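You operate a simulated robot arm through the tools that you are given. There is no shell and no other tool. Be economical: measure what you need, move in short steps, check, and stop when the job is done.

Carry out the task below with a simulated robot arm. There is one attempt and no reset: what you move stays moved.

JOB
Top up the small water tank to its line from the tall blue cup.
Fine: close the tank valve first, open it again after the pour; cup back on the small round mat, lid down.

It is judged by the outcome, as a careful person would: the job done as asked, and still so three seconds after it is handed in. It fails if anything else is knocked over, pushed out of place, dropped, spilled or broken. Lids that push on must go on centred and level and be pressed home; caps that screw on are set level and turned clockwise until they are tight.

ROBOT AND FRAMES
A 6-joint arm with a two-finger parallel gripper, fixed in place. Base frame: the origin is at the foot of the arm, x ahead of it, y to its left, z up; the work surface is at about z = 0.863. Lengths are in m, angles in rad, forces in N, time in s.
With the tool pointing down near the work surface it reaches from about 0.26 to 0.68 m from the base axis. Its first joint turns from -1.152 to 1.152 rad. Payload 2.9 kg.
The TCP is the grasp point between the finger pads, 0.03 m short of the fingertips. In the tool frame z runs along the fingers and y along their closing line. The gripper opens to 0.11 m. The fingers are 0.02 m wide and 0.01 m thick; the gripper's body (0.048 by 0.112 m) begins 0.055 m behind the TCP.
Orientation is told as [roll, pitch, yaw] about the base's x, y, z axes, in that order, counted from this pose: with the fingers straight down and closing along the base's y, the tool's x points along the base's -x, its y along +y and its z along -z.

CONTROLS
- The arm moves only by the tool drive_tool. Its argument "commands" is a list of rows, each a list of 3 entries, a list of its own where there are three numbers: the shift along the base's x, y, z in m, then the turn, a rotation vector about the base's x, y, z in rad, then the gripper command, from -1 (fully open) to 1 (shut), values between in proportion. In form: [[[x, y, z], [wx, wy, wz], fingers], ...]. A call has 1 to 12 rows; each row shifts and turns the commanded pose from where the row before left it. Rows are played at 5 a second. More than 0.05 m and 0.15 rad between two rows, or a gripper value outside its range, and nothing of the call is played. Where a pose cannot be reached the arm comes as near as it can. A force on the tool above 90 N (or 10 N above the force at the start of the call, whichever is more), or a blocked arm, ends the call early, and 0.2 s more pass. Each finger travels about 0.108 m/s and halts on what it meets, pressing with about 41 N; the grip force reading is that of the motor and also rises with nothing between the fingers. The clock runs only during rows and for 0.2 s after the last one: add rows that do not move to give the fingers time. It gives the time, the measured TCP pose, the force on the tool (base axes), the opening and the grip force at its end, in the units of the frame above (readings bear some noise), and new pictures: "show" is both (left out), scene, wrist or none.
- Cameras (640 x 400 px; columns grow to the right, rows downward): "scene" is fixed at [0.067, 0.4213, 1.4087]; the picture's right is [-0.86, -0.52, 0.00], its down [-0.17, 0.28, -0.94] and it looks along [0.49, -0.81, -0.33] (base axes); focal length 304 px, centre (320, 200). "wrist" rides on the gripper at [-0.036, 0, -0.057] in the tool frame; the picture's right is [0.00, -1.00, 0.00], its down [0.97, 0.00, -0.24] and it looks along [0.24, 0.00, 0.97] (tool axes); focal length 218 px, centre (320, 200).
- locate(camera, pixels): for up to 12 pixels [column, row] of the newest picture of that camera ("zoom" is the newest enlarged one), the place [x, y, z] in the base frame of the surface seen there, good to about 0.002 m. It takes no simulated time.
- close_up(camera, box): a new picture of the part [left, top, right, bottom] of that camera's present view, enlarged. It takes no simulated time.
- hand_in(): hands the job in; it is judged then, once.

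Go step by step. Measure first, check grasps and placings, and put right what went wrong. The budget is 80 turns and 150 pictures, counting those below and the enlarged ones. Unless the task says otherwise, let go and move clear before handing in, and close with one line.

The tools are called after "Call:" by a JSON object that holds its "method" and its "body". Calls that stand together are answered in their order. drive_tool: Moves the arm, as the interface text tells. Its arguments: {"type":"object","properties":{"commands":{"type":"array","items":{"type":"array"}},"show":{"type":"string","enum":["both","scene","wrist","none"]}},"required":["commands"]} The other tools are called the same way: locate (camera, pixels) gives the place of the surface under pixels of a picture; close_up (camera, box) takes an enlarged picture of a part of a camera's view; hand_in () hands the job in.

At the start:

```text
time_s: 0.0
tool_pos: [0.3034, -0.0953, 1.3267]
tool_rot: [-0.001, -0.003, -0.001]
contact_force: [-0.7, 0.1, 0.1]
gripper_width: 0.1101
grip_force: 0.0
```

scene: 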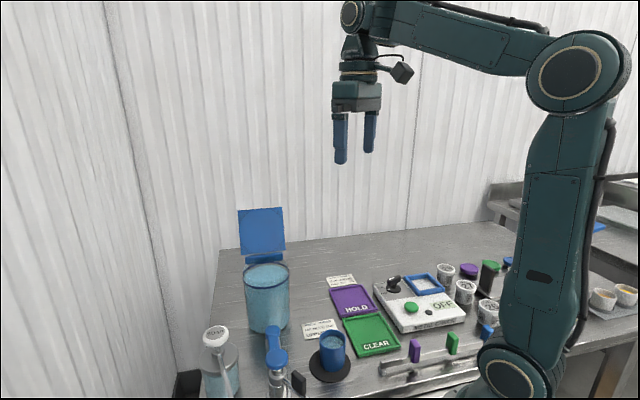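
wrist: 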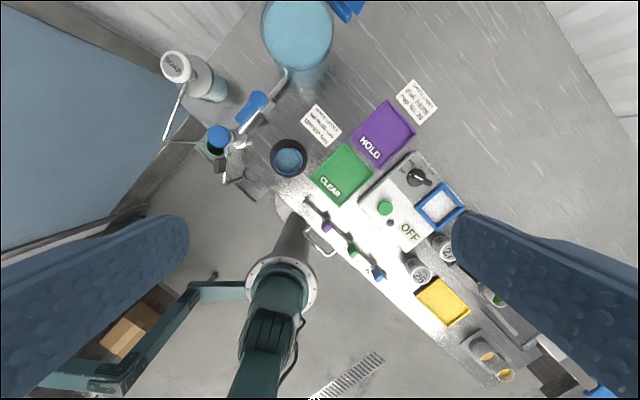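

The pictures show a tank (scene 266,298), a blue cup on a round mat (332,352) and a valve (276,350). I'll enlarge these to see the details.

Call:
{"method": "close_up", "body": {"camera": "scene", "box": [170, 200, 410, 400]}}

Call:
{"method": "close_up", "body": {"camera": "wrist", "box": [150, 0, 450, 210]}}

Call:
{"method": "close_up", "body": {"camera": "scene", "box": [240, 310, 360, 400]}}

```text
2.00 times, centred on (290, 300) of scene
```

zoom: 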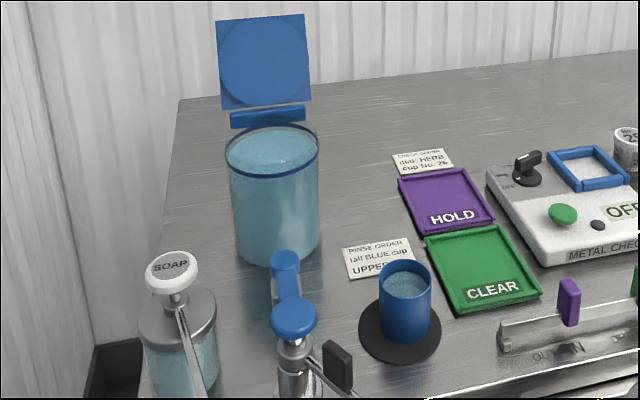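

```text
1.90 times, centred on (300, 105) of wrist
```

zoom: 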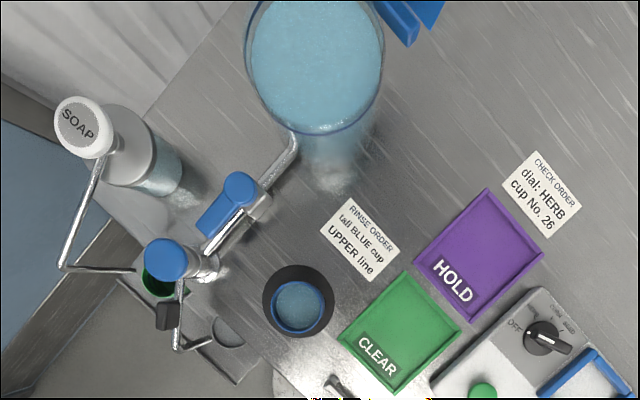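

```text
4.44 times, centred on (300, 355) of scene
```

zoom: 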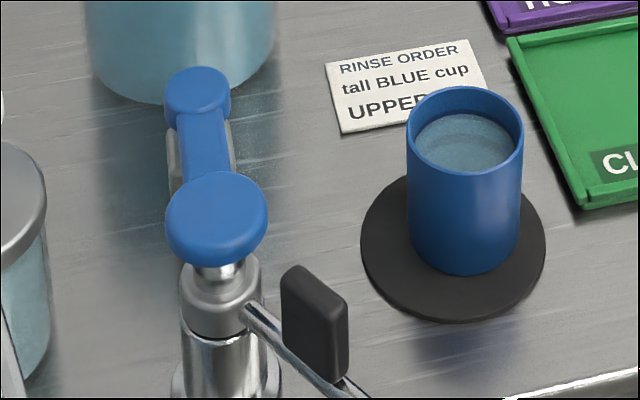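

The tank, its hinged lid, the pipe with a lever valve and a tap are visible, and a note reads "UPPER line". I'll measure the key points and look closer at the tank.

Call:
{"method": "close_up", "body": {"camera": "scene", "box": [226, 250, 306, 340]}}

Call:
{"method": "locate", "body": {"camera": "scene", "pixels": [[240, 211], [282, 208], [286, 252], [243, 255], [246, 270], [289, 270], [266, 264], [268, 292], [250, 328], [320, 337], [344, 337], [332, 333]]}}

Call:
{"method": "locate", "body": {"camera": "wrist", "pixels": [[262, 96], [252, 104], [244, 114], [219, 139], [285, 78], [220, 165], [242, 138], [288, 160], [270, 160], [208, 148], [298, 30], [236, 180]]}}

```text
4.44 times, centred on (266, 295) of scene
```

zoom: 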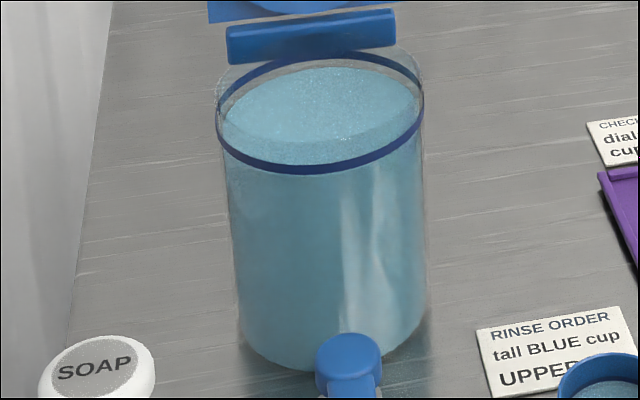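

```text
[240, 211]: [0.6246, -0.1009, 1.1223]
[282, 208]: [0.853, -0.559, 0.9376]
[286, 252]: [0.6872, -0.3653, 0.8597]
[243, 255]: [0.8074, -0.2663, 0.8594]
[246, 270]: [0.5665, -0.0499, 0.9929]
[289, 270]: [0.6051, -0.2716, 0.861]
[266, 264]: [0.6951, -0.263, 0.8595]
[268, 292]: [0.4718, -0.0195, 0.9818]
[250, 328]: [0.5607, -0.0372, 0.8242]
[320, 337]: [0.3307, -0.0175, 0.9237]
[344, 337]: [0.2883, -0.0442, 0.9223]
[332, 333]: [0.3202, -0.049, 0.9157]
```

```text
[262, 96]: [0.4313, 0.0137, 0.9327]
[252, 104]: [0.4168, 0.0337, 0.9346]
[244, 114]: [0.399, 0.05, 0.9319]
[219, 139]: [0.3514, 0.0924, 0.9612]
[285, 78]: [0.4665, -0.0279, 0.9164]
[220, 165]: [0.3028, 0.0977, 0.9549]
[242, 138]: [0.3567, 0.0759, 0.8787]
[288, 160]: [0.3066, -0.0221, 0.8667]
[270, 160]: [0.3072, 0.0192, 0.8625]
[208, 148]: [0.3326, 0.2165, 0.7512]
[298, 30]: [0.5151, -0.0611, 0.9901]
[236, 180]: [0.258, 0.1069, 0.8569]
```

The tank's ring at about z=0.99 stands above the water level, and the cup and valve sit near x 0.31 to 0.43. I'll move the wrist camera closer for a better look at the valve and cup.

Call:
{"method": "drive_tool", "body": {"commands": [[[0.0, 0.03, -0.05], [0, 0, 0], -1], [[0.0, 0.03, -0.04], [0, 0, 0], -1], [[0.0, 0.03, -0.04], [0, 0, 0], -1], [[0.0, 0.03, -0.03], [0, 0, 0], -1], [[0.0, 0.0, 0], [0, 0, 0], -1]], "show": "wrist"}}

Call:
{"method": "close_up", "body": {"camera": "wrist", "box": [200, 0, 500, 190]}}

```text
refused: row 1 steps farther than a row can; nothing moved
```

```text
2.11 times, centred on (350, 95) of wrist
```

zoom: 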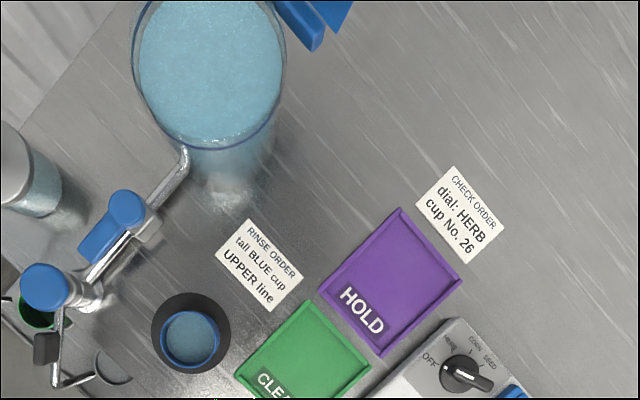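

The step was too long for one row, so I'll use shorter ones and move over toward the valve.

Call:
{"method": "drive_tool", "body": {"commands": [[[0.01, 0.03, -0.03], [0, 0, 0], -1], [[0.01, 0.03, -0.03], [0, 0, 0], -1], [[0.01, 0.03, -0.03], [0, 0, 0], -1], [[0.01, 0.03, -0.03], [0, 0, 0], -1], [[0.0, 0.0, -0.04], [0, 0, 0], -1], [[0.0, 0.0, 0], [0, 0, 0], -1]], "show": "both"}}

Call:
{"method": "close_up", "body": {"camera": "wrist", "box": [220, 60, 460, 210]}}

```text
time_s: 1.4
tool_pos: [0.3432, 0.0253, 1.1676]
tool_rot: [0.0, -0.003, 0.0]
contact_force: [-0.2, -0.2, 0.4]
gripper_width: 0.1102
grip_force: 0.1
```

scene: 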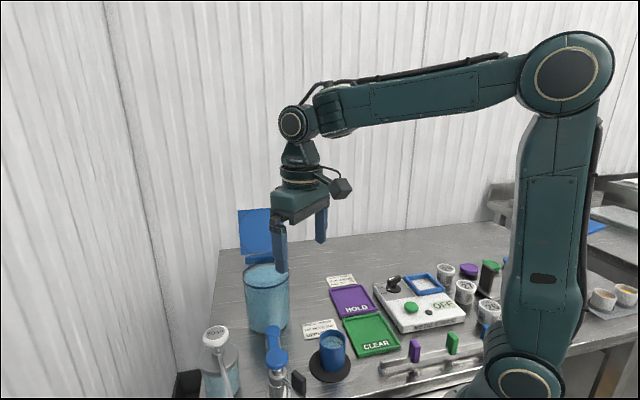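
wrist: 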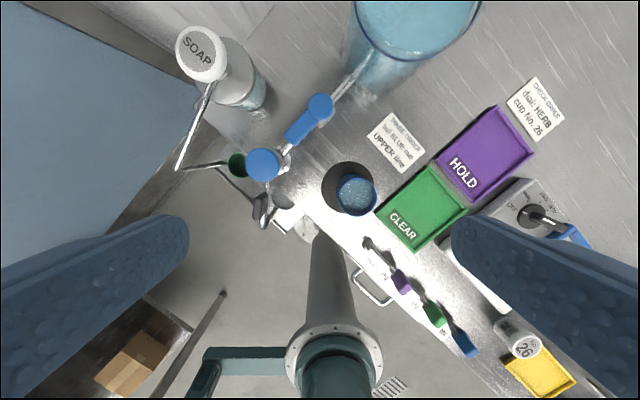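

```text
2.67 times, centred on (340, 135) of wrist
```

zoom: 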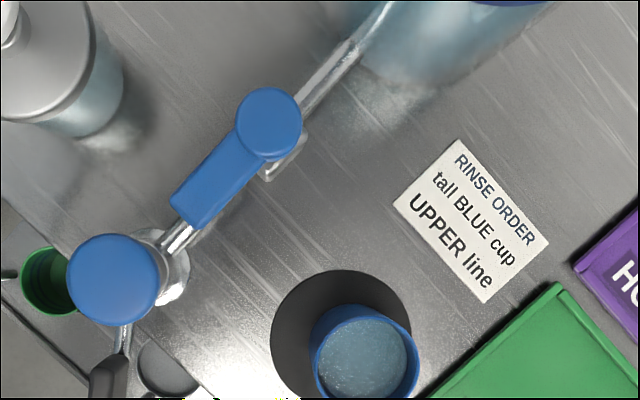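

The lever's hub (zoom 268,120) and tip (193,205) are clear and in line with the pipe, so the valve is open. I'll measure the lever and cup.

Call:
{"method": "locate", "body": {"camera": "zoom", "pixels": [[268, 120], [195, 203], [180, 195], [208, 215], [225, 175], [275, 170], [330, 80], [112, 278], [310, 365], [418, 365], [366, 308], [366, 360]]}}

Call:
{"method": "close_up", "body": {"camera": "scene", "box": [240, 320, 310, 400]}}

Call:
{"method": "locate", "body": {"camera": "zoom", "pixels": [[308, 100], [320, 210], [290, 140], [310, 60], [245, 140], [370, 140], [315, 330]]}}

```text
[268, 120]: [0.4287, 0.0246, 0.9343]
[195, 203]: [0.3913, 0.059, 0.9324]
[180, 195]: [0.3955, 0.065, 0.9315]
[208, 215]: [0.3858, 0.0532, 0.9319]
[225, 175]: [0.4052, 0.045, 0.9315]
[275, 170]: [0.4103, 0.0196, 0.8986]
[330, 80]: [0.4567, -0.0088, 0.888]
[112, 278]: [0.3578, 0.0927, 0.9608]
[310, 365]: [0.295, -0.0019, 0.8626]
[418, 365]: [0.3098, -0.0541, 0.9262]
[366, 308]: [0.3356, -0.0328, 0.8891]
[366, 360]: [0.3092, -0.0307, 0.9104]
```

```text
5.00 times, centred on (275, 360) of scene
```

zoom: 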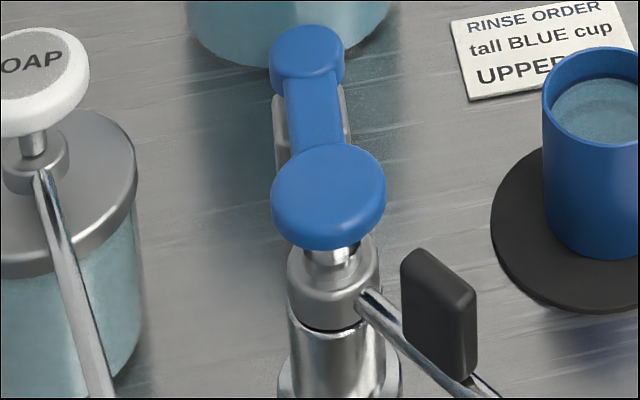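

```text
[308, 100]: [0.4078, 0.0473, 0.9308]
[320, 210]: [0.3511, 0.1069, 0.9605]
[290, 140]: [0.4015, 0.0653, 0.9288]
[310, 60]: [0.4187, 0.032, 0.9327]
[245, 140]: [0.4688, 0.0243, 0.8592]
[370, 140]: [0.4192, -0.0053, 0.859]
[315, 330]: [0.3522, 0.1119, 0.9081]
```

The lever runs from the hub at (0.427,0.025) to its tip at (0.391,0.059), with its top at z 0.932. I'll check where the soap bottle stands before I swing the lever.

Call:
{"method": "locate", "body": {"camera": "wrist", "pixels": [[203, 55], [195, 135], [178, 168], [235, 85], [248, 98], [264, 90], [250, 60], [205, 165]]}}

Call:
{"method": "drive_tool", "body": {"commands": [[[0.019, 0.002, -0.04], [0, 0, 0], 1], [[0.02, 0.002, -0.04], [0, 0, 0], 1], [[0.0, 0.0, -0.04], [0, 0, 0], 1], [[0, 0, -0.03], [0, 0, 0], 1], [[0.0, 0.0, 0], [0, 0, 0], 1]], "show": "both"}}

```text
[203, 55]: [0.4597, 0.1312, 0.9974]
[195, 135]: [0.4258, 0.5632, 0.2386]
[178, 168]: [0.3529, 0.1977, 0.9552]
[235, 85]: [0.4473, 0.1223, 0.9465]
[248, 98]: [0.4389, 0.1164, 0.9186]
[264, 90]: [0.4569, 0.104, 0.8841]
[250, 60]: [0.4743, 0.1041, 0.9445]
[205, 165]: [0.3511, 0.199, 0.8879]
```

```text
time_s: 2.6
tool_pos: [0.3785, 0.0297, 1.0129]
tool_rot: [-0.004, -0.001, -0.001]
contact_force: [-0.4, 0.7, 0.2]
gripper_width: 0.0001
grip_force: 37.4
```

scene: 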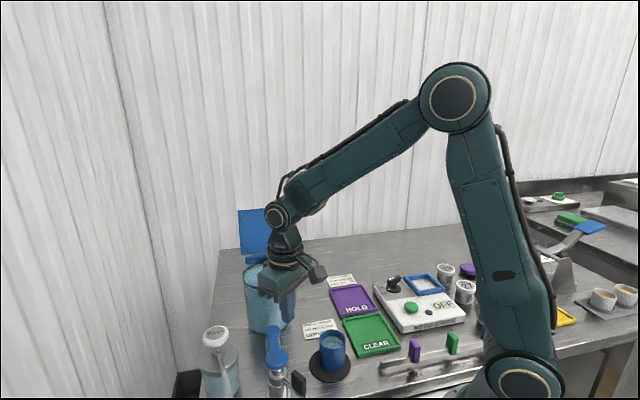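
wrist: 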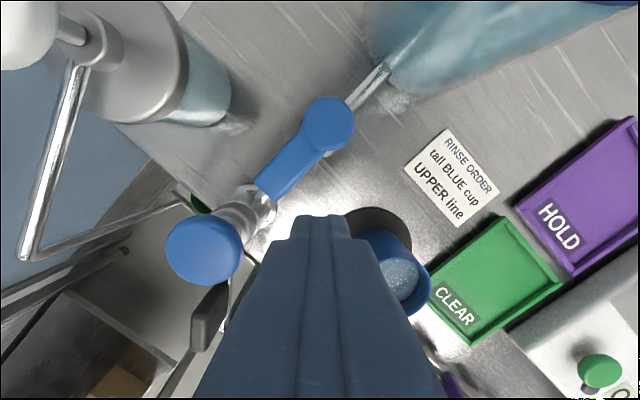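

The soap bottle at (0.46,0.13) reaches z 0.997, close to where the palm would pass. I'll yaw the tool by +0.8 to keep the palm clear of it, then descend on the cup side of the lever.

Call:
{"method": "drive_tool", "body": {"commands": [[[0, 0, 0], [0, 0, 0.134], 1], [[0, 0, 0], [0, 0, 0.134], 1], [[0, 0, 0], [0, 0, 0.134], 1], [[0, 0, 0], [0, 0, 0.134], 1], [[0, 0, 0], [0, 0, 0.134], 1], [[0, 0, 0], [0, 0, 0.134], 1], [[0, 0, -0.03], [0, 0, 0], 1], [[0, 0, -0.036], [0, 0, 0], 1], [[0, 0, 0], [0, 0, 0], 1]], "show": "both"}}

Call:
{"method": "close_up", "body": {"camera": "scene", "box": [220, 270, 340, 370]}}

```text
time_s: 4.6
tool_pos: [0.3799, 0.0302, 0.9511]
tool_rot: [-0.002, -0.004, 0.805]
contact_force: [0.5, -0.1, 0.3]
gripper_width: 0.0
grip_force: 37.6
```

scene: 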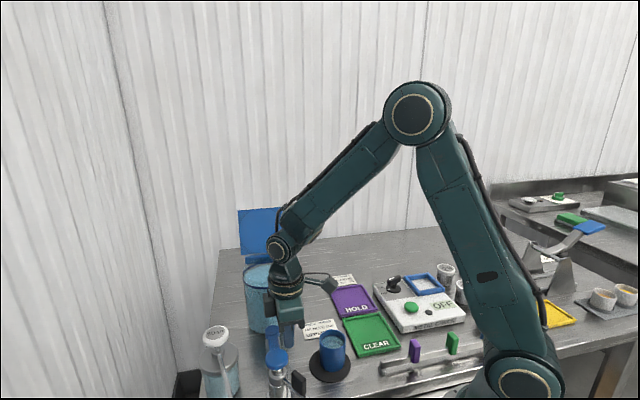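
wrist: 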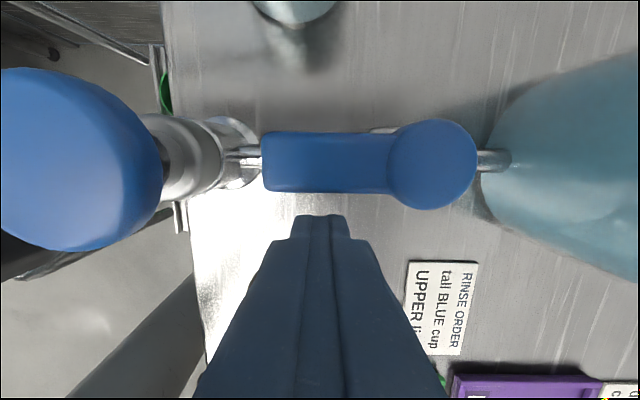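

```text
4.00 times, centred on (280, 320) of scene
```

zoom: 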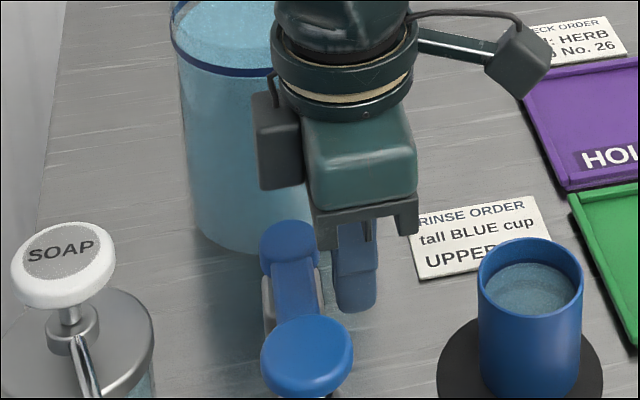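

The fingers sit beside the lever. I'll try a small clockwise push and check the force.

Call:
{"method": "drive_tool", "body": {"commands": [[[0.003, 0.006, -0.004], [0, 0, 0], 1], [[0.003, 0.006, 0], [0, 0, 0], 1], [[0.003, 0.005, 0], [0, 0, 0], 1], [[0, 0, 0], [0, 0, 0], 1]], "show": "wrist"}}

```text
time_s: 5.6
tool_pos: [0.3852, 0.0394, 0.9462]
tool_rot: [0.002, 0.02, 0.785]
contact_force: [-38.4, -54.3, 25.9]
gripper_width: 0.0
grip_force: 37.9
```

wrist: 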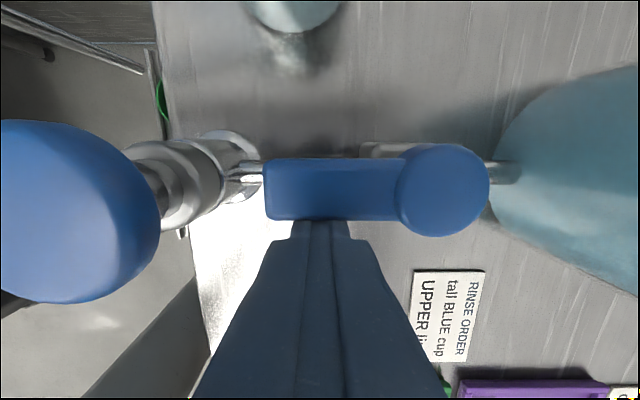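

A 66 N force with the lever still: that is its stop. It must close the other way, so I'll back off, lift, and cross to the soap side.

Call:
{"method": "drive_tool", "body": {"commands": [[[-0.004, -0.008, 0], [0, 0, 0], 1], [[-0.005, -0.009, 0], [0, 0, 0], 1], [[0, 0, 0.035], [0, 0, 0], 1], [[0.012, 0.014, 0.01], [0, 0, 0], 1], [[0.013, 0.014, 0], [0, 0, 0], 1], [[0.012, 0.0145, 0], [0, 0, 0], 1], [[0, 0, 0], [0, 0, 0], 1]], "show": "wrist"}}

```text
time_s: 7.2
tool_pos: [0.4198, 0.0743, 0.9911]
tool_rot: [0.0, -0.002, 0.804]
contact_force: [-0.6, -1.0, 0.3]
gripper_width: 0.0
grip_force: 38.0
```

wrist: 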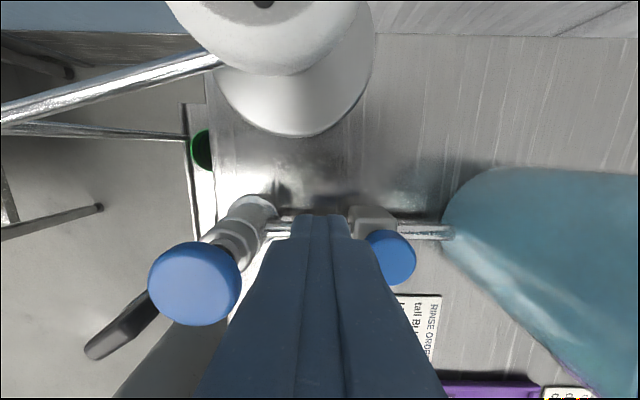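

The tool is now on the soap side of the lever. I'll descend and start the anticlockwise push.

Call:
{"method": "drive_tool", "body": {"commands": [[[0, 0, -0.025], [0, 0, 0], 1], [[0, 0, -0.02], [0, 0, 0], 1], [[-0.006, -0.005, 0], [0, 0, 0], 1], [[-0.006, -0.0045, 0], [0, 0, 0], 1], [[-0.005, -0.003, 0], [0, 0, 0], 1], [[-0.0045, -0.0035, 0], [0, 0, 0], 1], [[0, 0, 0], [0, 0, 0], 1]], "show": "wrist"}}

Call:
{"method": "close_up", "body": {"camera": "scene", "box": [220, 270, 340, 370]}}

```text
time_s: 8.8
tool_pos: [0.398, 0.0573, 0.9479]
tool_rot: [-0.001, -0.004, 0.803]
contact_force: [2.0, 1.3, 0.1]
gripper_width: 0.0001
grip_force: 38.1
```

wrist: 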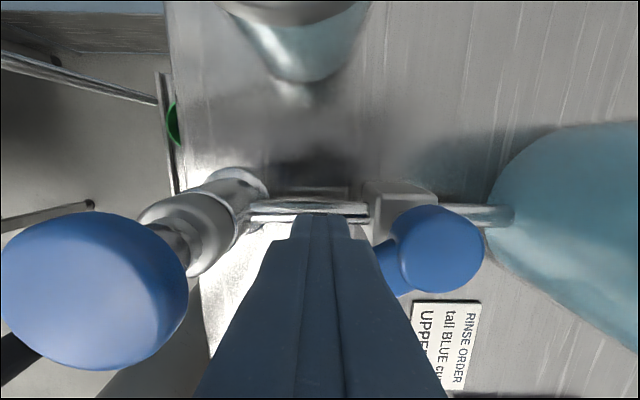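

```text
4.00 times, centred on (280, 320) of scene
```

zoom: 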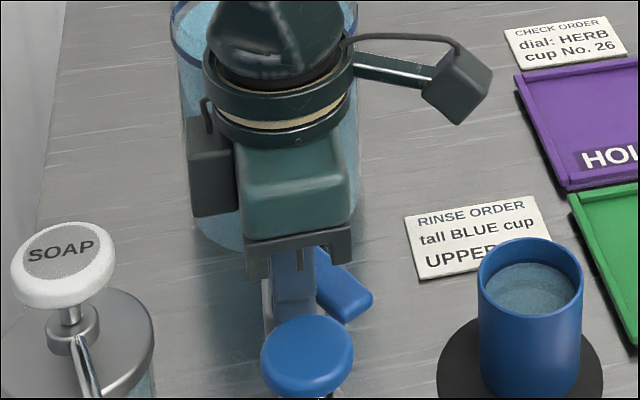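

The lever turns freely this way. I'll follow the arc to its stop.

Call:
{"method": "drive_tool", "body": {"commands": [[[-0.007, -0.008, 0], [0, 0, 0], 1], [[-0.005, -0.0095, 0], [0, 0, 0], 1], [[-0.003, -0.011, 0], [0, 0, 0], 1], [[0.0005, -0.0115, 0], [0, 0, 0], 1], [[0.0024, -0.0086, 0], [0, 0, 0], 1], [[0.002, -0.004, 0], [0, 0, 0], 1], [[0, 0, 0], [0, 0, 0], 1]], "show": "wrist"}}

Call:
{"method": "close_up", "body": {"camera": "scene", "box": [220, 270, 340, 370]}}

```text
time_s: 10.4
tool_pos: [0.3833, 0.0086, 0.9478]
tool_rot: [0.013, -0.005, 0.817]
contact_force: [-26.8, 41.5, 26.3]
gripper_width: 0.0
grip_force: 37.5
```

wrist: 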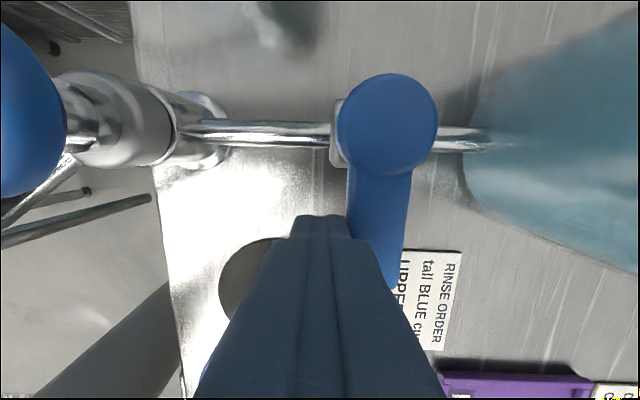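

```text
4.00 times, centred on (280, 320) of scene
```

zoom: 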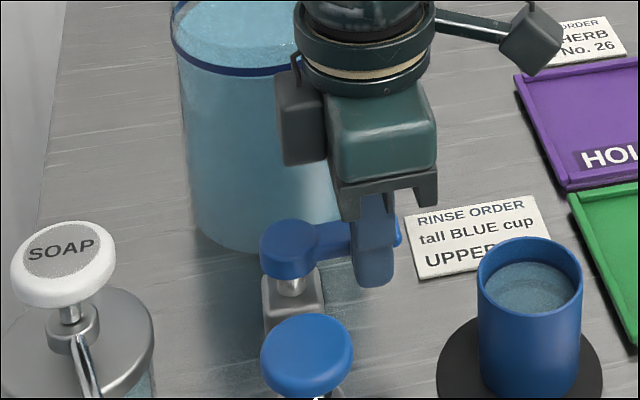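

The lever stands across the pipe at its stop, so the valve is closed. I'll back off, rise, undo the yaw and view the tank.

Call:
{"method": "drive_tool", "body": {"commands": [[[-0.006, 0.008, 0], [0, 0, 0], 1], [[-0.005, 0.007, 0], [0, 0, 0], 1], [[0, 0, 0.045], [0, 0, 0], 1], [[0, 0, 0.045], [0, 0, -0.134], 1], [[0, -0.02, 0.04], [0, 0, -0.134], 1], [[0, -0.02, 0.04], [0, 0, -0.134], 1], [[0.02, -0.02, 0.03], [0, 0, -0.134], 1], [[0.02, -0.01, 0.0], [0, 0, -0.134], 1], [[0.02, 0, 0.0], [0, 0, -0.134], 1], [[0, 0, 0], [0, 0, 0], 1]], "show": "both"}}

Call:
{"method": "close_up", "body": {"camera": "wrist", "box": [200, 0, 500, 190]}}

```text
time_s: 12.6
tool_pos: [0.4355, -0.0514, 1.1461]
tool_rot: [-0.001, -0.003, -0.003]
contact_force: [0.3, -0.7, -0.5]
gripper_width: 0.0001
grip_force: 37.4
```

scene: 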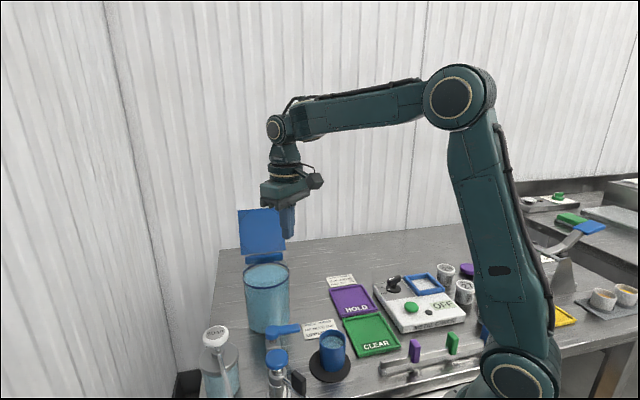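
wrist: 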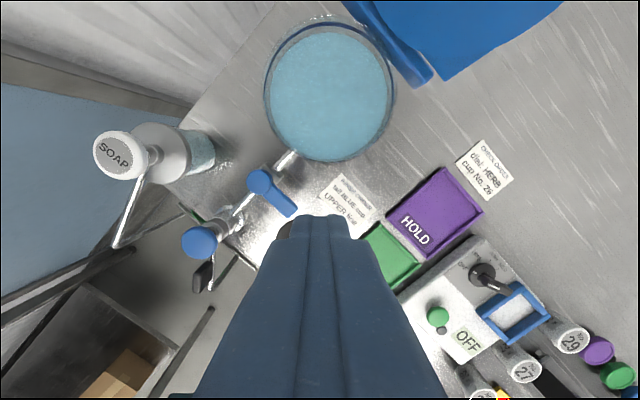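

```text
2.11 times, centred on (350, 95) of wrist
```

zoom: 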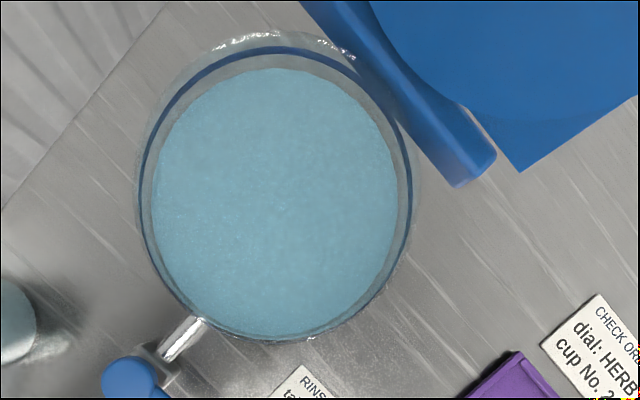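

The tank's opening, ring and hinged lid show from above. I'll measure them.

Call:
{"method": "locate", "body": {"camera": "zoom", "pixels": [[275, 205], [275, 45], [144, 180], [408, 200], [265, 338], [275, 80], [170, 205], [385, 205], [380, 75], [460, 160], [320, 5], [500, 80]]}}

Call:
{"method": "locate", "body": {"camera": "wrist", "pixels": [[320, 15], [447, 75], [560, 8], [380, 10], [460, 30], [262, 182], [290, 210], [424, 75]]}}

Call:
{"method": "close_up", "body": {"camera": "scene", "box": [216, 200, 316, 340]}}

Call:
{"method": "locate", "body": {"camera": "zoom", "pixels": [[300, 190], [350, 190], [270, 35], [370, 30], [320, 80], [270, 190], [380, 200], [320, 160], [330, 180]]}}

```text
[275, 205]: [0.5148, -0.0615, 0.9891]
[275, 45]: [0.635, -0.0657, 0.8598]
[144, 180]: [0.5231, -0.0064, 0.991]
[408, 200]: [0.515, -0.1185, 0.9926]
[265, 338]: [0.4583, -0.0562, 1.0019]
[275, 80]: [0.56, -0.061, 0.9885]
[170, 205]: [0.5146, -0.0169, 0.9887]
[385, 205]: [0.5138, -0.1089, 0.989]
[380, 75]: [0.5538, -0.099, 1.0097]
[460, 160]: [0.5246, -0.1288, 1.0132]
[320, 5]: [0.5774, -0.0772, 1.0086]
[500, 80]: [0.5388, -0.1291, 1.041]
```

```text
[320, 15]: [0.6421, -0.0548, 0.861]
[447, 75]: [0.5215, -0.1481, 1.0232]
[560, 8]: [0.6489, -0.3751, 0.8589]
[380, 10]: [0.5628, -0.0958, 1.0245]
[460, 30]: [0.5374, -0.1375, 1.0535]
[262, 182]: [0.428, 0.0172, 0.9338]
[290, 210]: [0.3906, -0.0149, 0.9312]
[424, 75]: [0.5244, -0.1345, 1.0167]
```

```text
2.86 times, centred on (266, 270) of scene
```

zoom: 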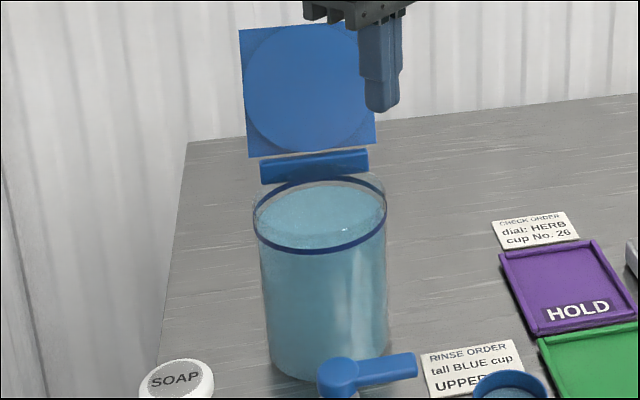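

```text
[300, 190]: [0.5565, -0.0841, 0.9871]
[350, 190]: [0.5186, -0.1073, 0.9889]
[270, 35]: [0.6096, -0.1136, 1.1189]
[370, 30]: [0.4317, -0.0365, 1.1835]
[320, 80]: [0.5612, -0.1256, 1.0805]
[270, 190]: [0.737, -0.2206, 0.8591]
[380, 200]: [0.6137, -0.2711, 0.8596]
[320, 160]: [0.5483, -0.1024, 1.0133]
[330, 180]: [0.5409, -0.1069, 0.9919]
```

Tank centre is about (0.516,-0.062), the water stands at z≈0.989 and the lid hinge lies toward (+x,-y). I'll measure the ring more exactly against the water.

Call:
{"method": "close_up", "body": {"camera": "scene", "box": [236, 250, 300, 300]}}

Call:
{"method": "locate", "body": {"camera": "zoom", "pixels": [[290, 242], [290, 249], [290, 235], [290, 258], [150, 220], [400, 220], [290, 228], [290, 160], [290, 215], [450, 180], [120, 190], [290, 275]]}}

```text
8.00 times, centred on (268, 275) of scene
```

zoom: 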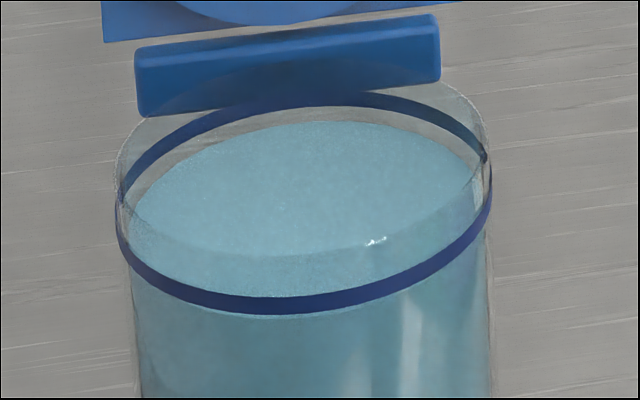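

```text
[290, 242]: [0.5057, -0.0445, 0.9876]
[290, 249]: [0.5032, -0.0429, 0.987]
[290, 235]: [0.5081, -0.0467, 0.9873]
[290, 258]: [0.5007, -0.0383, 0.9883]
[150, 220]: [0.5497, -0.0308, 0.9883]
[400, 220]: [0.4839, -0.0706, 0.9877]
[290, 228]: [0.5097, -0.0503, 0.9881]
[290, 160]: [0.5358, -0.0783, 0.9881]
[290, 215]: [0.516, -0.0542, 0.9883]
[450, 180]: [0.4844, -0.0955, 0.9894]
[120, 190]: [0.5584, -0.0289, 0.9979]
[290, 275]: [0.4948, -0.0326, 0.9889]
```

Call:
{"method": "locate", "body": {"camera": "zoom", "pixels": [[270, 300], [270, 310], [200, 293], [350, 297], [270, 320], [270, 335], [380, 98], [170, 140], [450, 255], [140, 250], [118, 225], [490, 205]]}}

```text
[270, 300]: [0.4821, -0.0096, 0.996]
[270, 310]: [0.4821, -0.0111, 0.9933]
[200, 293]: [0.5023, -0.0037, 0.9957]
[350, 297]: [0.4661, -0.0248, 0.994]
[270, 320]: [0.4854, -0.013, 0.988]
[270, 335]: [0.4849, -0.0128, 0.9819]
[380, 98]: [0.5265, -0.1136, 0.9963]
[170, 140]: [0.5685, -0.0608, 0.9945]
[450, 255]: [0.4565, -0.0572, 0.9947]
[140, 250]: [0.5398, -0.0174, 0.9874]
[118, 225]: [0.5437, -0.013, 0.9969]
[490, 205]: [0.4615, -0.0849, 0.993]
```

The ring centre is about z 0.995 and the water 0.988, so the rise needed is about 7 mm. I'll now go above the cup at (0.3095,-0.031) with the fingers part open.

Call:
{"method": "drive_tool", "body": {"commands": [[[-0.03, 0.004, -0.02], [0, 0, 0], 0.2], [[-0.032, 0.006, -0.03], [0, 0, 0], -0.3], [[-0.032, 0.006, -0.03], [0, 0, 0], -0.4], [[-0.032, 0.0045, -0.03], [0, 0, 0], -0.4], [[0, 0, -0.03], [0, 0, 0], -0.4], [[0, 0, 0], [0, 0, 0], -0.4]], "show": "both"}}

Call:
{"method": "close_up", "body": {"camera": "scene", "box": [260, 270, 400, 390]}}

```text
time_s: 14.0
tool_pos: [0.3119, -0.0338, 1.0076]
tool_rot: [-0.001, -0.004, 0.0]
contact_force: [0.0, 0.0, -0.2]
gripper_width: 0.0769
grip_force: 0.0
```

scene: 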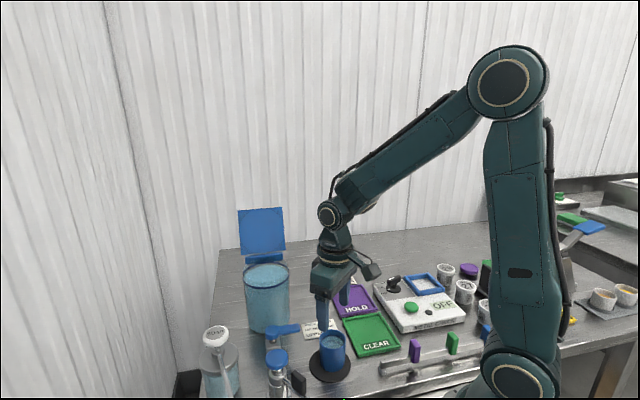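
wrist: 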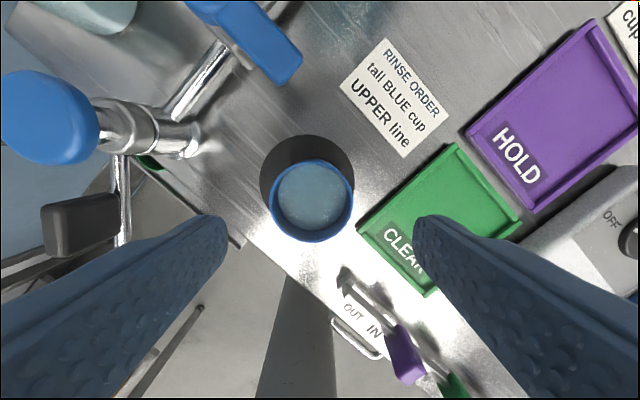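

```text
3.33 times, centred on (330, 330) of scene
```

zoom: 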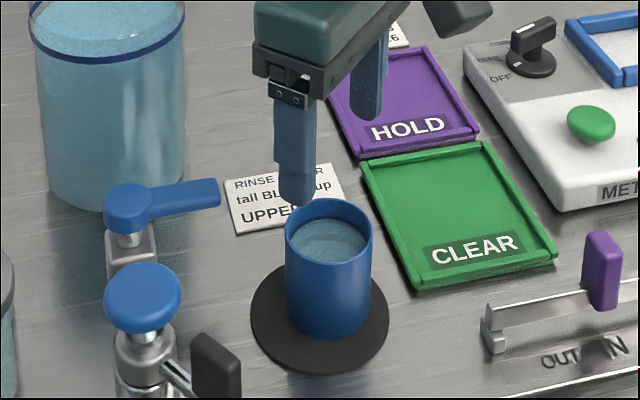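

The cup's rim spans wrist columns 271 to 353. I'll measure the rim, the mat and the nearby tray edge.

Call:
{"method": "locate", "body": {"camera": "wrist", "pixels": [[272, 200], [352, 200], [312, 162], [312, 240], [312, 200], [265, 160], [320, 136], [345, 150], [358, 227], [372, 220], [262, 180], [354, 175]]}}

```text
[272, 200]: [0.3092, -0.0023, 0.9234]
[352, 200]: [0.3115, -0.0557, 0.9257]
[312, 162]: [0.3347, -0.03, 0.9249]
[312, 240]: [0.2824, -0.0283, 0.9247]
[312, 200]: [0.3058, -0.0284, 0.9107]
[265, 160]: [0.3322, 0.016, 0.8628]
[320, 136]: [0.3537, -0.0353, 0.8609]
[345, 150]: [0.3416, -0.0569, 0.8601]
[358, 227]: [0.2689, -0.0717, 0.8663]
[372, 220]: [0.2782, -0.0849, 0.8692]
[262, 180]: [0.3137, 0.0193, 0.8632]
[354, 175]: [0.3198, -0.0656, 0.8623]
```

Cup centre is (0.309,-0.029), radius 0.027, standing central on the mat. I'll correct, descend and close.

Call:
{"method": "drive_tool", "body": {"commands": [[[-0.003, 0.0048, -0.02], [0, 0, 0], -0.4], [[0, 0, -0.03], [0, 0, 0], -0.4], [[0, 0, -0.03], [0, 0, 0], -0.4], [[0, 0, -0.024], [0, 0, 0], -0.4], [[0, 0, 0], [0, 0, 0], -0.4], [[0, 0, 0], [0, 0, -0.0], -0.1], [[0, 0, 0], [0, 0, 0], 0.1], [[0, 0, 0], [0, 0, 0], 1], [[0, 0, 0], [0, 0, 0], 1]], "show": "both"}}

```text
time_s: 16.0
tool_pos: [0.3078, -0.0264, 0.9016]
tool_rot: [-0.002, -0.004, 0.0]
contact_force: [0.3, -0.2, -1.3]
gripper_width: 0.0543
grip_force: 41.4
```

scene: 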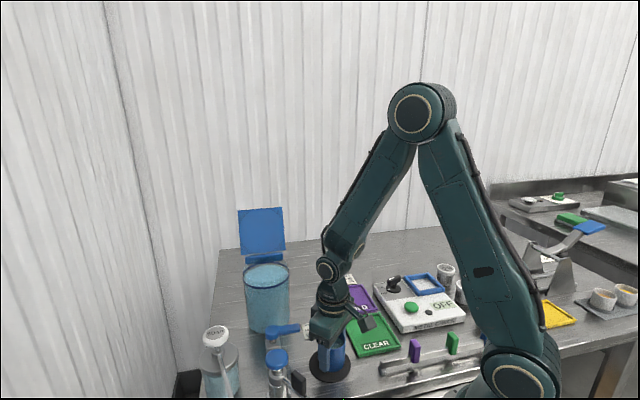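
wrist: 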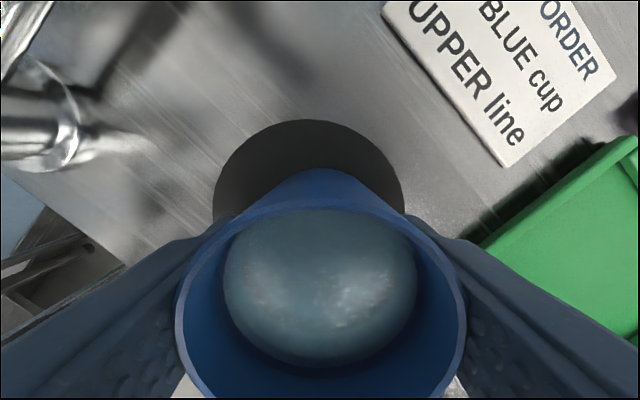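

The cup is held (opening 0.054). I'll lift it straight up gently.

Call:
{"method": "drive_tool", "body": {"commands": [[[0, 0, 0.01], [0, 0, 0], 1], [[0, 0, 0.015], [0, 0, 0], 1], [[0, 0, 0.02], [0, 0, 0], 1], [[0, 0, 0.025], [0, 0, 0], 1], [[0, 0, 0.03], [0, 0, 0], 1], [[0, 0, 0.03], [0, 0, 0], 1], [[0, 0, 0.03], [0, 0, 0], 1], [[0, 0, 0.025], [0, 0, 0], 1], [[0, 0, 0.015], [0, 0, 0], 1], [[0, 0, 0.005], [0, 0, 0], 1], [[0, 0, 0], [0, 0, 0], 1]], "show": "scene"}}

```text
time_s: 18.4
tool_pos: [0.3079, -0.0241, 1.1064]
tool_rot: [-0.002, -0.004, 0.001]
contact_force: [-0.4, -0.5, -1.6]
gripper_width: 0.0541
grip_force: 41.0
```

scene: 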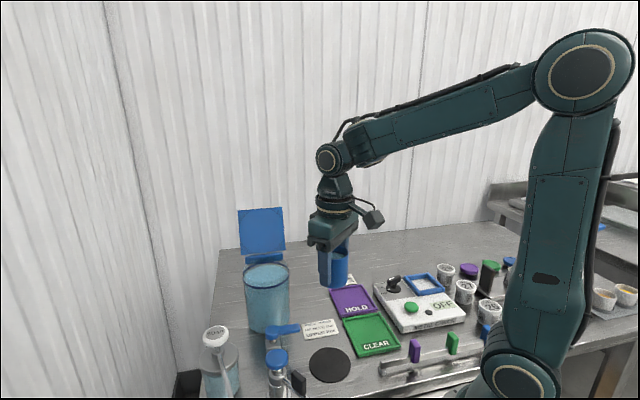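

The mat stayed put. I'll carry the cup level over the tank.

Call:
{"method": "drive_tool", "body": {"commands": [[[0.008, 0, 0], [0, 0, 0], 1], [[0.014, -0.001, 0], [0, 0, 0], 1], [[0.02, -0.002, 0], [0, 0, 0], 1], [[0.023, -0.002, 0], [0, 0, 0], 1], [[0.025, -0.003, 0], [0, 0, 0], 1], [[0.025, -0.003, 0], [0, 0, 0], 1], [[0.025, -0.003, 0], [0, 0, 0], 1], [[0.024, -0.003, 0], [0, 0, 0], 1], [[0.02, -0.002, 0], [0, 0, 0], 1], [[0.014, -0.002, 0], [0, 0, 0], 1], [[0.008, -0.001, 0], [0, 0, 0], 1], [[0.004, 0, 0], [0, 0, 0], 1]], "show": "scene"}}

Call:
{"method": "close_up", "body": {"camera": "scene", "box": [206, 190, 326, 310]}}

```text
time_s: 21.0
tool_pos: [0.5174, -0.048, 1.1077]
tool_rot: [-0.001, -0.003, -0.001]
contact_force: [-0.6, -0.1, -1.7]
gripper_width: 0.0542
grip_force: 41.0
```

scene: 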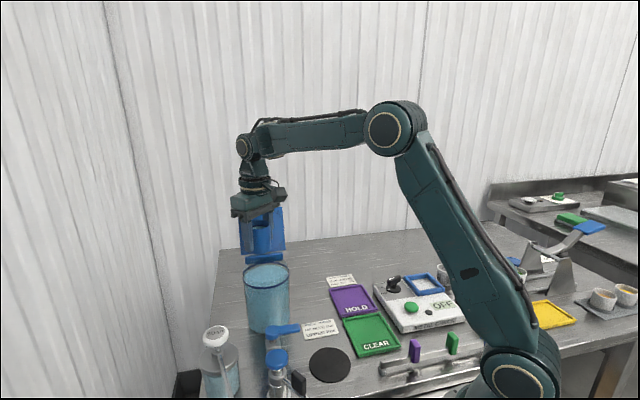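

```text
3.33 times, centred on (266, 250) of scene
```

zoom: 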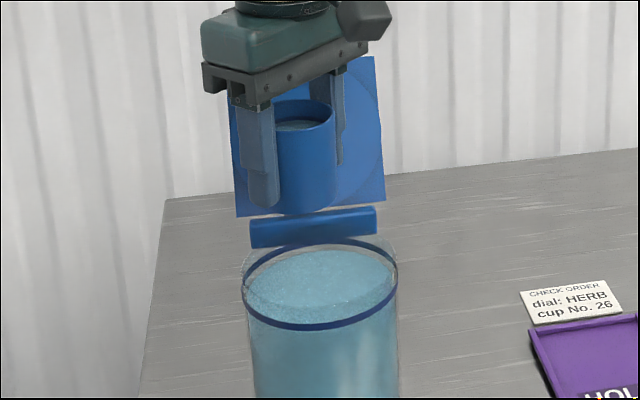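

The cup hangs clear of the lid over the tank. I'll tilt in steps while lowering a little, at first only to about 30 degrees.

Call:
{"method": "drive_tool", "body": {"commands": [[[0.002, 0, -0.003], [0, -0.06, 0], 1], [[0.002, 0, -0.004], [0, -0.09, 0], 1], [[0.002, 0, -0.004], [0, -0.1, 0], 1], [[0.002, 0, -0.004], [0, -0.1, 0], 1], [[0.002, 0, -0.004], [0, -0.1, 0], 1], [[0.002, 0, -0.004], [0, -0.06, 0], 1], [[0, 0, 0], [0, 0, 0], 1], [[0, 0, 0], [0, 0, 0], 1]], "show": "both"}}

Call:
{"method": "close_up", "body": {"camera": "scene", "box": [206, 190, 326, 310]}}

```text
time_s: 22.8
tool_pos: [0.5293, -0.0475, 1.0851]
tool_rot: [-0.001, -0.514, -0.001]
contact_force: [-0.5, 1.1, -1.0]
gripper_width: 0.054
grip_force: 41.1
```

scene: 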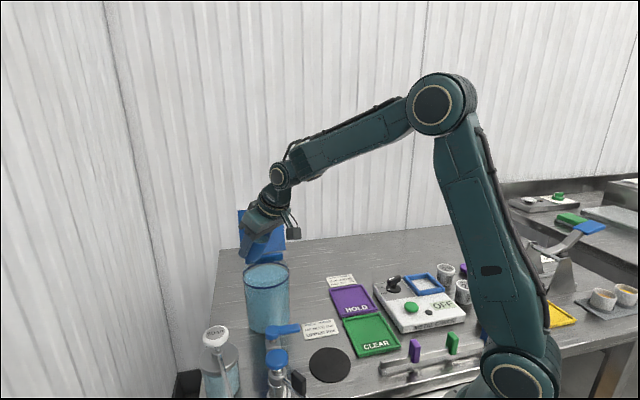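
wrist: 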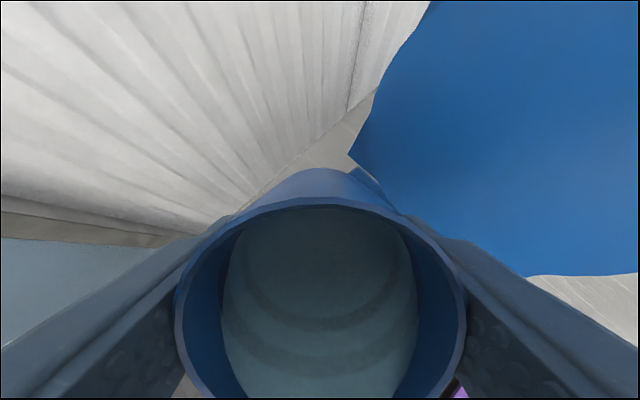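

```text
3.33 times, centred on (266, 250) of scene
```

zoom: 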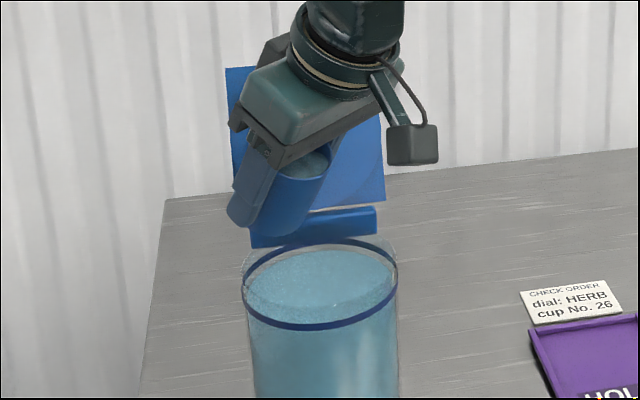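

No water is out yet and the lip sits over the tank. I'll tilt to about 50 degrees slowly and watch.

Call:
{"method": "drive_tool", "body": {"commands": [[[0, 0, -0.003], [0, -0.06, 0], 1], [[0, 0, -0.003], [0, -0.06, 0], 1], [[0, 0, -0.003], [0, -0.06, 0], 1], [[0, 0, -0.003], [0, -0.06, 0], 1], [[0, 0, 0], [0, -0.06, 0], 1], [[0, 0, 0], [0, -0.06, 0], 1], [[0, 0, 0], [0, 0, 0], 1], [[0, 0, 0], [0, 0, 0], 1], [[0, 0, 0], [0, 0, 0], 1]], "show": "wrist"}}

Call:
{"method": "close_up", "body": {"camera": "scene", "box": [226, 220, 306, 300]}}

```text
time_s: 24.8
tool_pos: [0.5286, -0.0488, 1.0724]
tool_rot: [-0.001, -0.872, 0.002]
contact_force: [0.1, 0.3, -1.1]
gripper_width: 0.0543
grip_force: 40.8
```

wrist: 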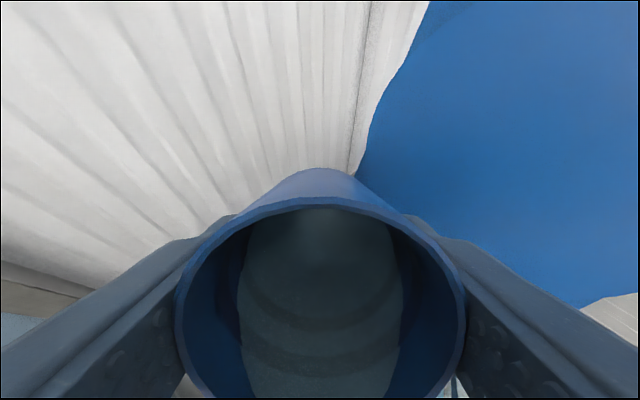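

```text
5.00 times, centred on (266, 260) of scene
```

zoom: 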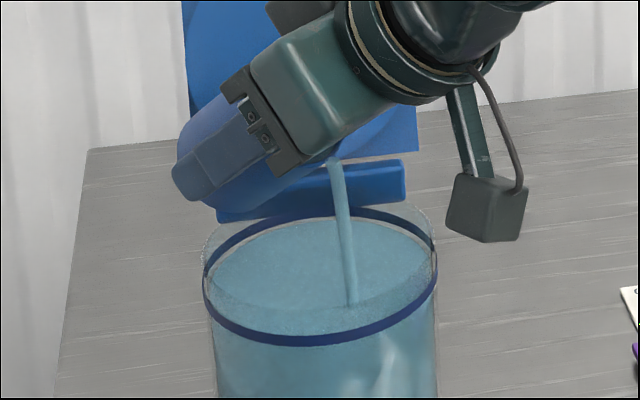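

The stream runs into the tank (zoom 350,250). I'll hold still and watch it.

Call:
{"method": "drive_tool", "body": {"commands": [[[0, 0, 0], [0, 0, 0], 1], [[0, 0, 0], [0, 0, 0], 1], [[0, 0, 0], [0, 0, 0], 1], [[0, 0, 0], [0, 0, 0], 1], [[0, 0, 0], [0, 0, 0], 1]], "show": "none"}}

Call:
{"method": "close_up", "body": {"camera": "scene", "box": [226, 220, 306, 300]}}

Call:
{"method": "locate", "body": {"camera": "zoom", "pixels": [[270, 270], [250, 290], [300, 290], [350, 280], [380, 260], [240, 260], [300, 310], [300, 336], [354, 300]]}}

```text
time_s: 26.0
tool_pos: [0.5286, -0.0485, 1.0735]
tool_rot: [-0.001, -0.873, 0.0]
contact_force: [-0.2, 0.2, -1.4]
gripper_width: 0.0542
grip_force: 41.4
```

```text
5.00 times, centred on (266, 260) of scene
```

zoom: 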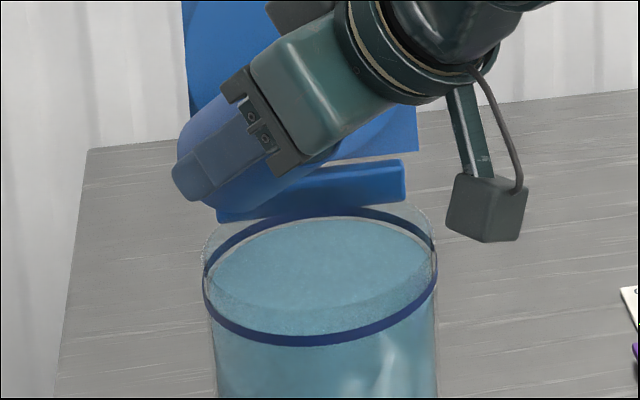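

```text
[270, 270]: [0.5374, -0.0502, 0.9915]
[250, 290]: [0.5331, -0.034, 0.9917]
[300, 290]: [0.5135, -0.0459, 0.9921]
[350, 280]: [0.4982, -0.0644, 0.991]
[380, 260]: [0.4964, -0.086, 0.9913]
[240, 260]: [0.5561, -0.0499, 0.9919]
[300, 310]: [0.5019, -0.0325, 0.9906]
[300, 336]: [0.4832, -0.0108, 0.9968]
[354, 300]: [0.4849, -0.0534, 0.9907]
```

The level rose to about 0.9913, with 3.5 mm still to go. I'll tilt 0.2 rad further and wait.

Call:
{"method": "drive_tool", "body": {"commands": [[[0, 0, 0], [0, -0.05, 0], 1], [[0, 0, 0], [0, -0.05, 0], 1], [[0, 0, 0], [0, -0.05, 0], 1], [[0, 0, 0], [0, -0.05, 0], 1], [[0, 0, 0], [0, 0, 0], 1], [[0, 0, 0], [0, 0, 0], 1], [[0, 0, 0], [0, 0, 0], 1], [[0, 0, 0], [0, 0, 0], 1], [[0, 0, 0], [0, 0, 0], 1], [[0, 0, 0], [0, 0, 0], 1], [[0, 0, 0], [0, 0, 0], 1]], "show": "none"}}

Call:
{"method": "close_up", "body": {"camera": "scene", "box": [226, 220, 306, 300]}}

Call:
{"method": "locate", "body": {"camera": "zoom", "pixels": [[270, 270], [250, 290], [300, 290], [350, 280], [380, 260], [240, 260], [300, 310], [300, 336], [354, 300]]}}

```text
time_s: 28.4
tool_pos: [0.5282, -0.0486, 1.0714]
tool_rot: [-0.002, -1.073, 0.0]
contact_force: [0.2, -0.3, -1.3]
gripper_width: 0.0544
grip_force: 41.0
```

```text
5.00 times, centred on (266, 260) of scene
```

zoom: 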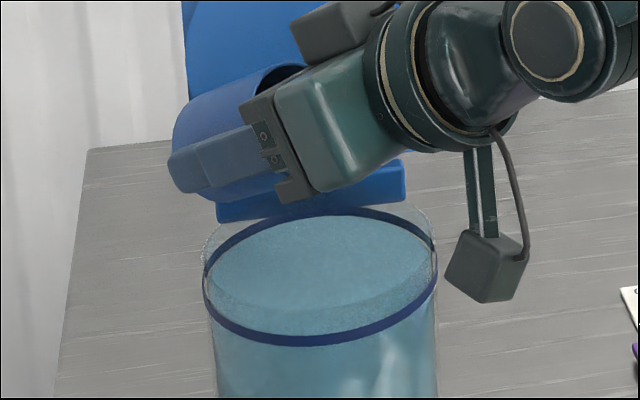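

```text
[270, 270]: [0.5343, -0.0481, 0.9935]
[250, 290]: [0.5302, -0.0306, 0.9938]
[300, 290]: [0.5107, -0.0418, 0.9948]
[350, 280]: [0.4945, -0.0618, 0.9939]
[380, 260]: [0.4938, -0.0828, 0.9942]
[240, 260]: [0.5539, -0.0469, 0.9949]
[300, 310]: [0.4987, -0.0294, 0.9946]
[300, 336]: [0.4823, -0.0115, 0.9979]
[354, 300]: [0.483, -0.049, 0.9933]
```

The level is about 0.994 now, near the ring's lower edge. I'll zoom in to compare the ring with the water.

Call:
{"method": "close_up", "body": {"camera": "scene", "box": [250, 276, 282, 296]}}

Call:
{"method": "locate", "body": {"camera": "zoom", "pixels": [[320, 170], [320, 180], [320, 190], [320, 200], [320, 210], [320, 220], [320, 230], [320, 240], [320, 250], [320, 260], [320, 270], [320, 280]]}}

Call:
{"method": "close_up", "body": {"camera": "scene", "box": [270, 256, 318, 286]}}

```text
16.00 times, centred on (266, 286) of scene
```

zoom: 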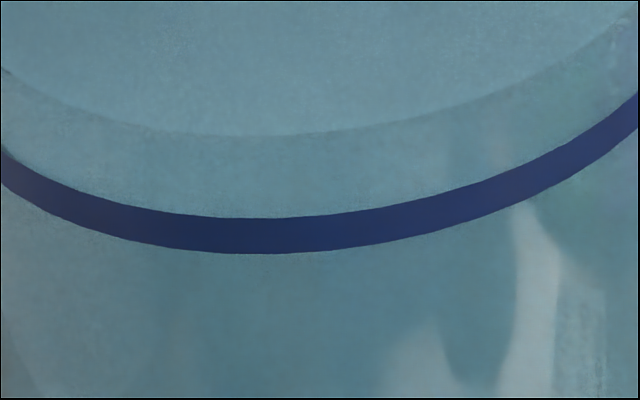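

```text
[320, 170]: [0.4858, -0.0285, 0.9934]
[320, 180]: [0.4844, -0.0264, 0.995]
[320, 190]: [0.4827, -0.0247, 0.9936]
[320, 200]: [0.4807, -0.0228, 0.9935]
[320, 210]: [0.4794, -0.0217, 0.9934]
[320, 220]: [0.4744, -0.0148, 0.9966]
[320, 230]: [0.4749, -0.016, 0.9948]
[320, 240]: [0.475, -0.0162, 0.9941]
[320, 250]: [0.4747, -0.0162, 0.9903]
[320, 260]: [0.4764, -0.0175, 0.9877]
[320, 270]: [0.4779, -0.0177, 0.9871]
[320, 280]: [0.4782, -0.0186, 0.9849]
```

```text
13.33 times, centred on (294, 271) of scene
```

zoom: 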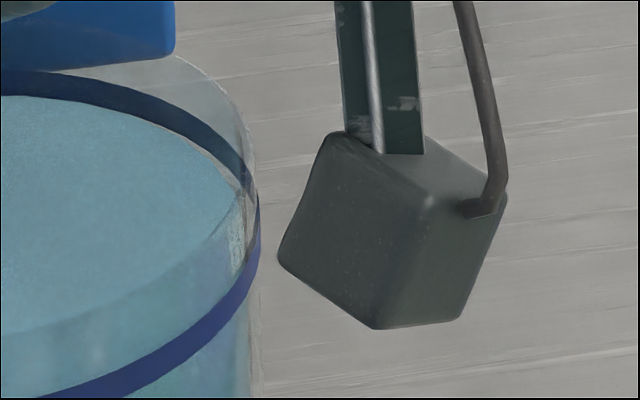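

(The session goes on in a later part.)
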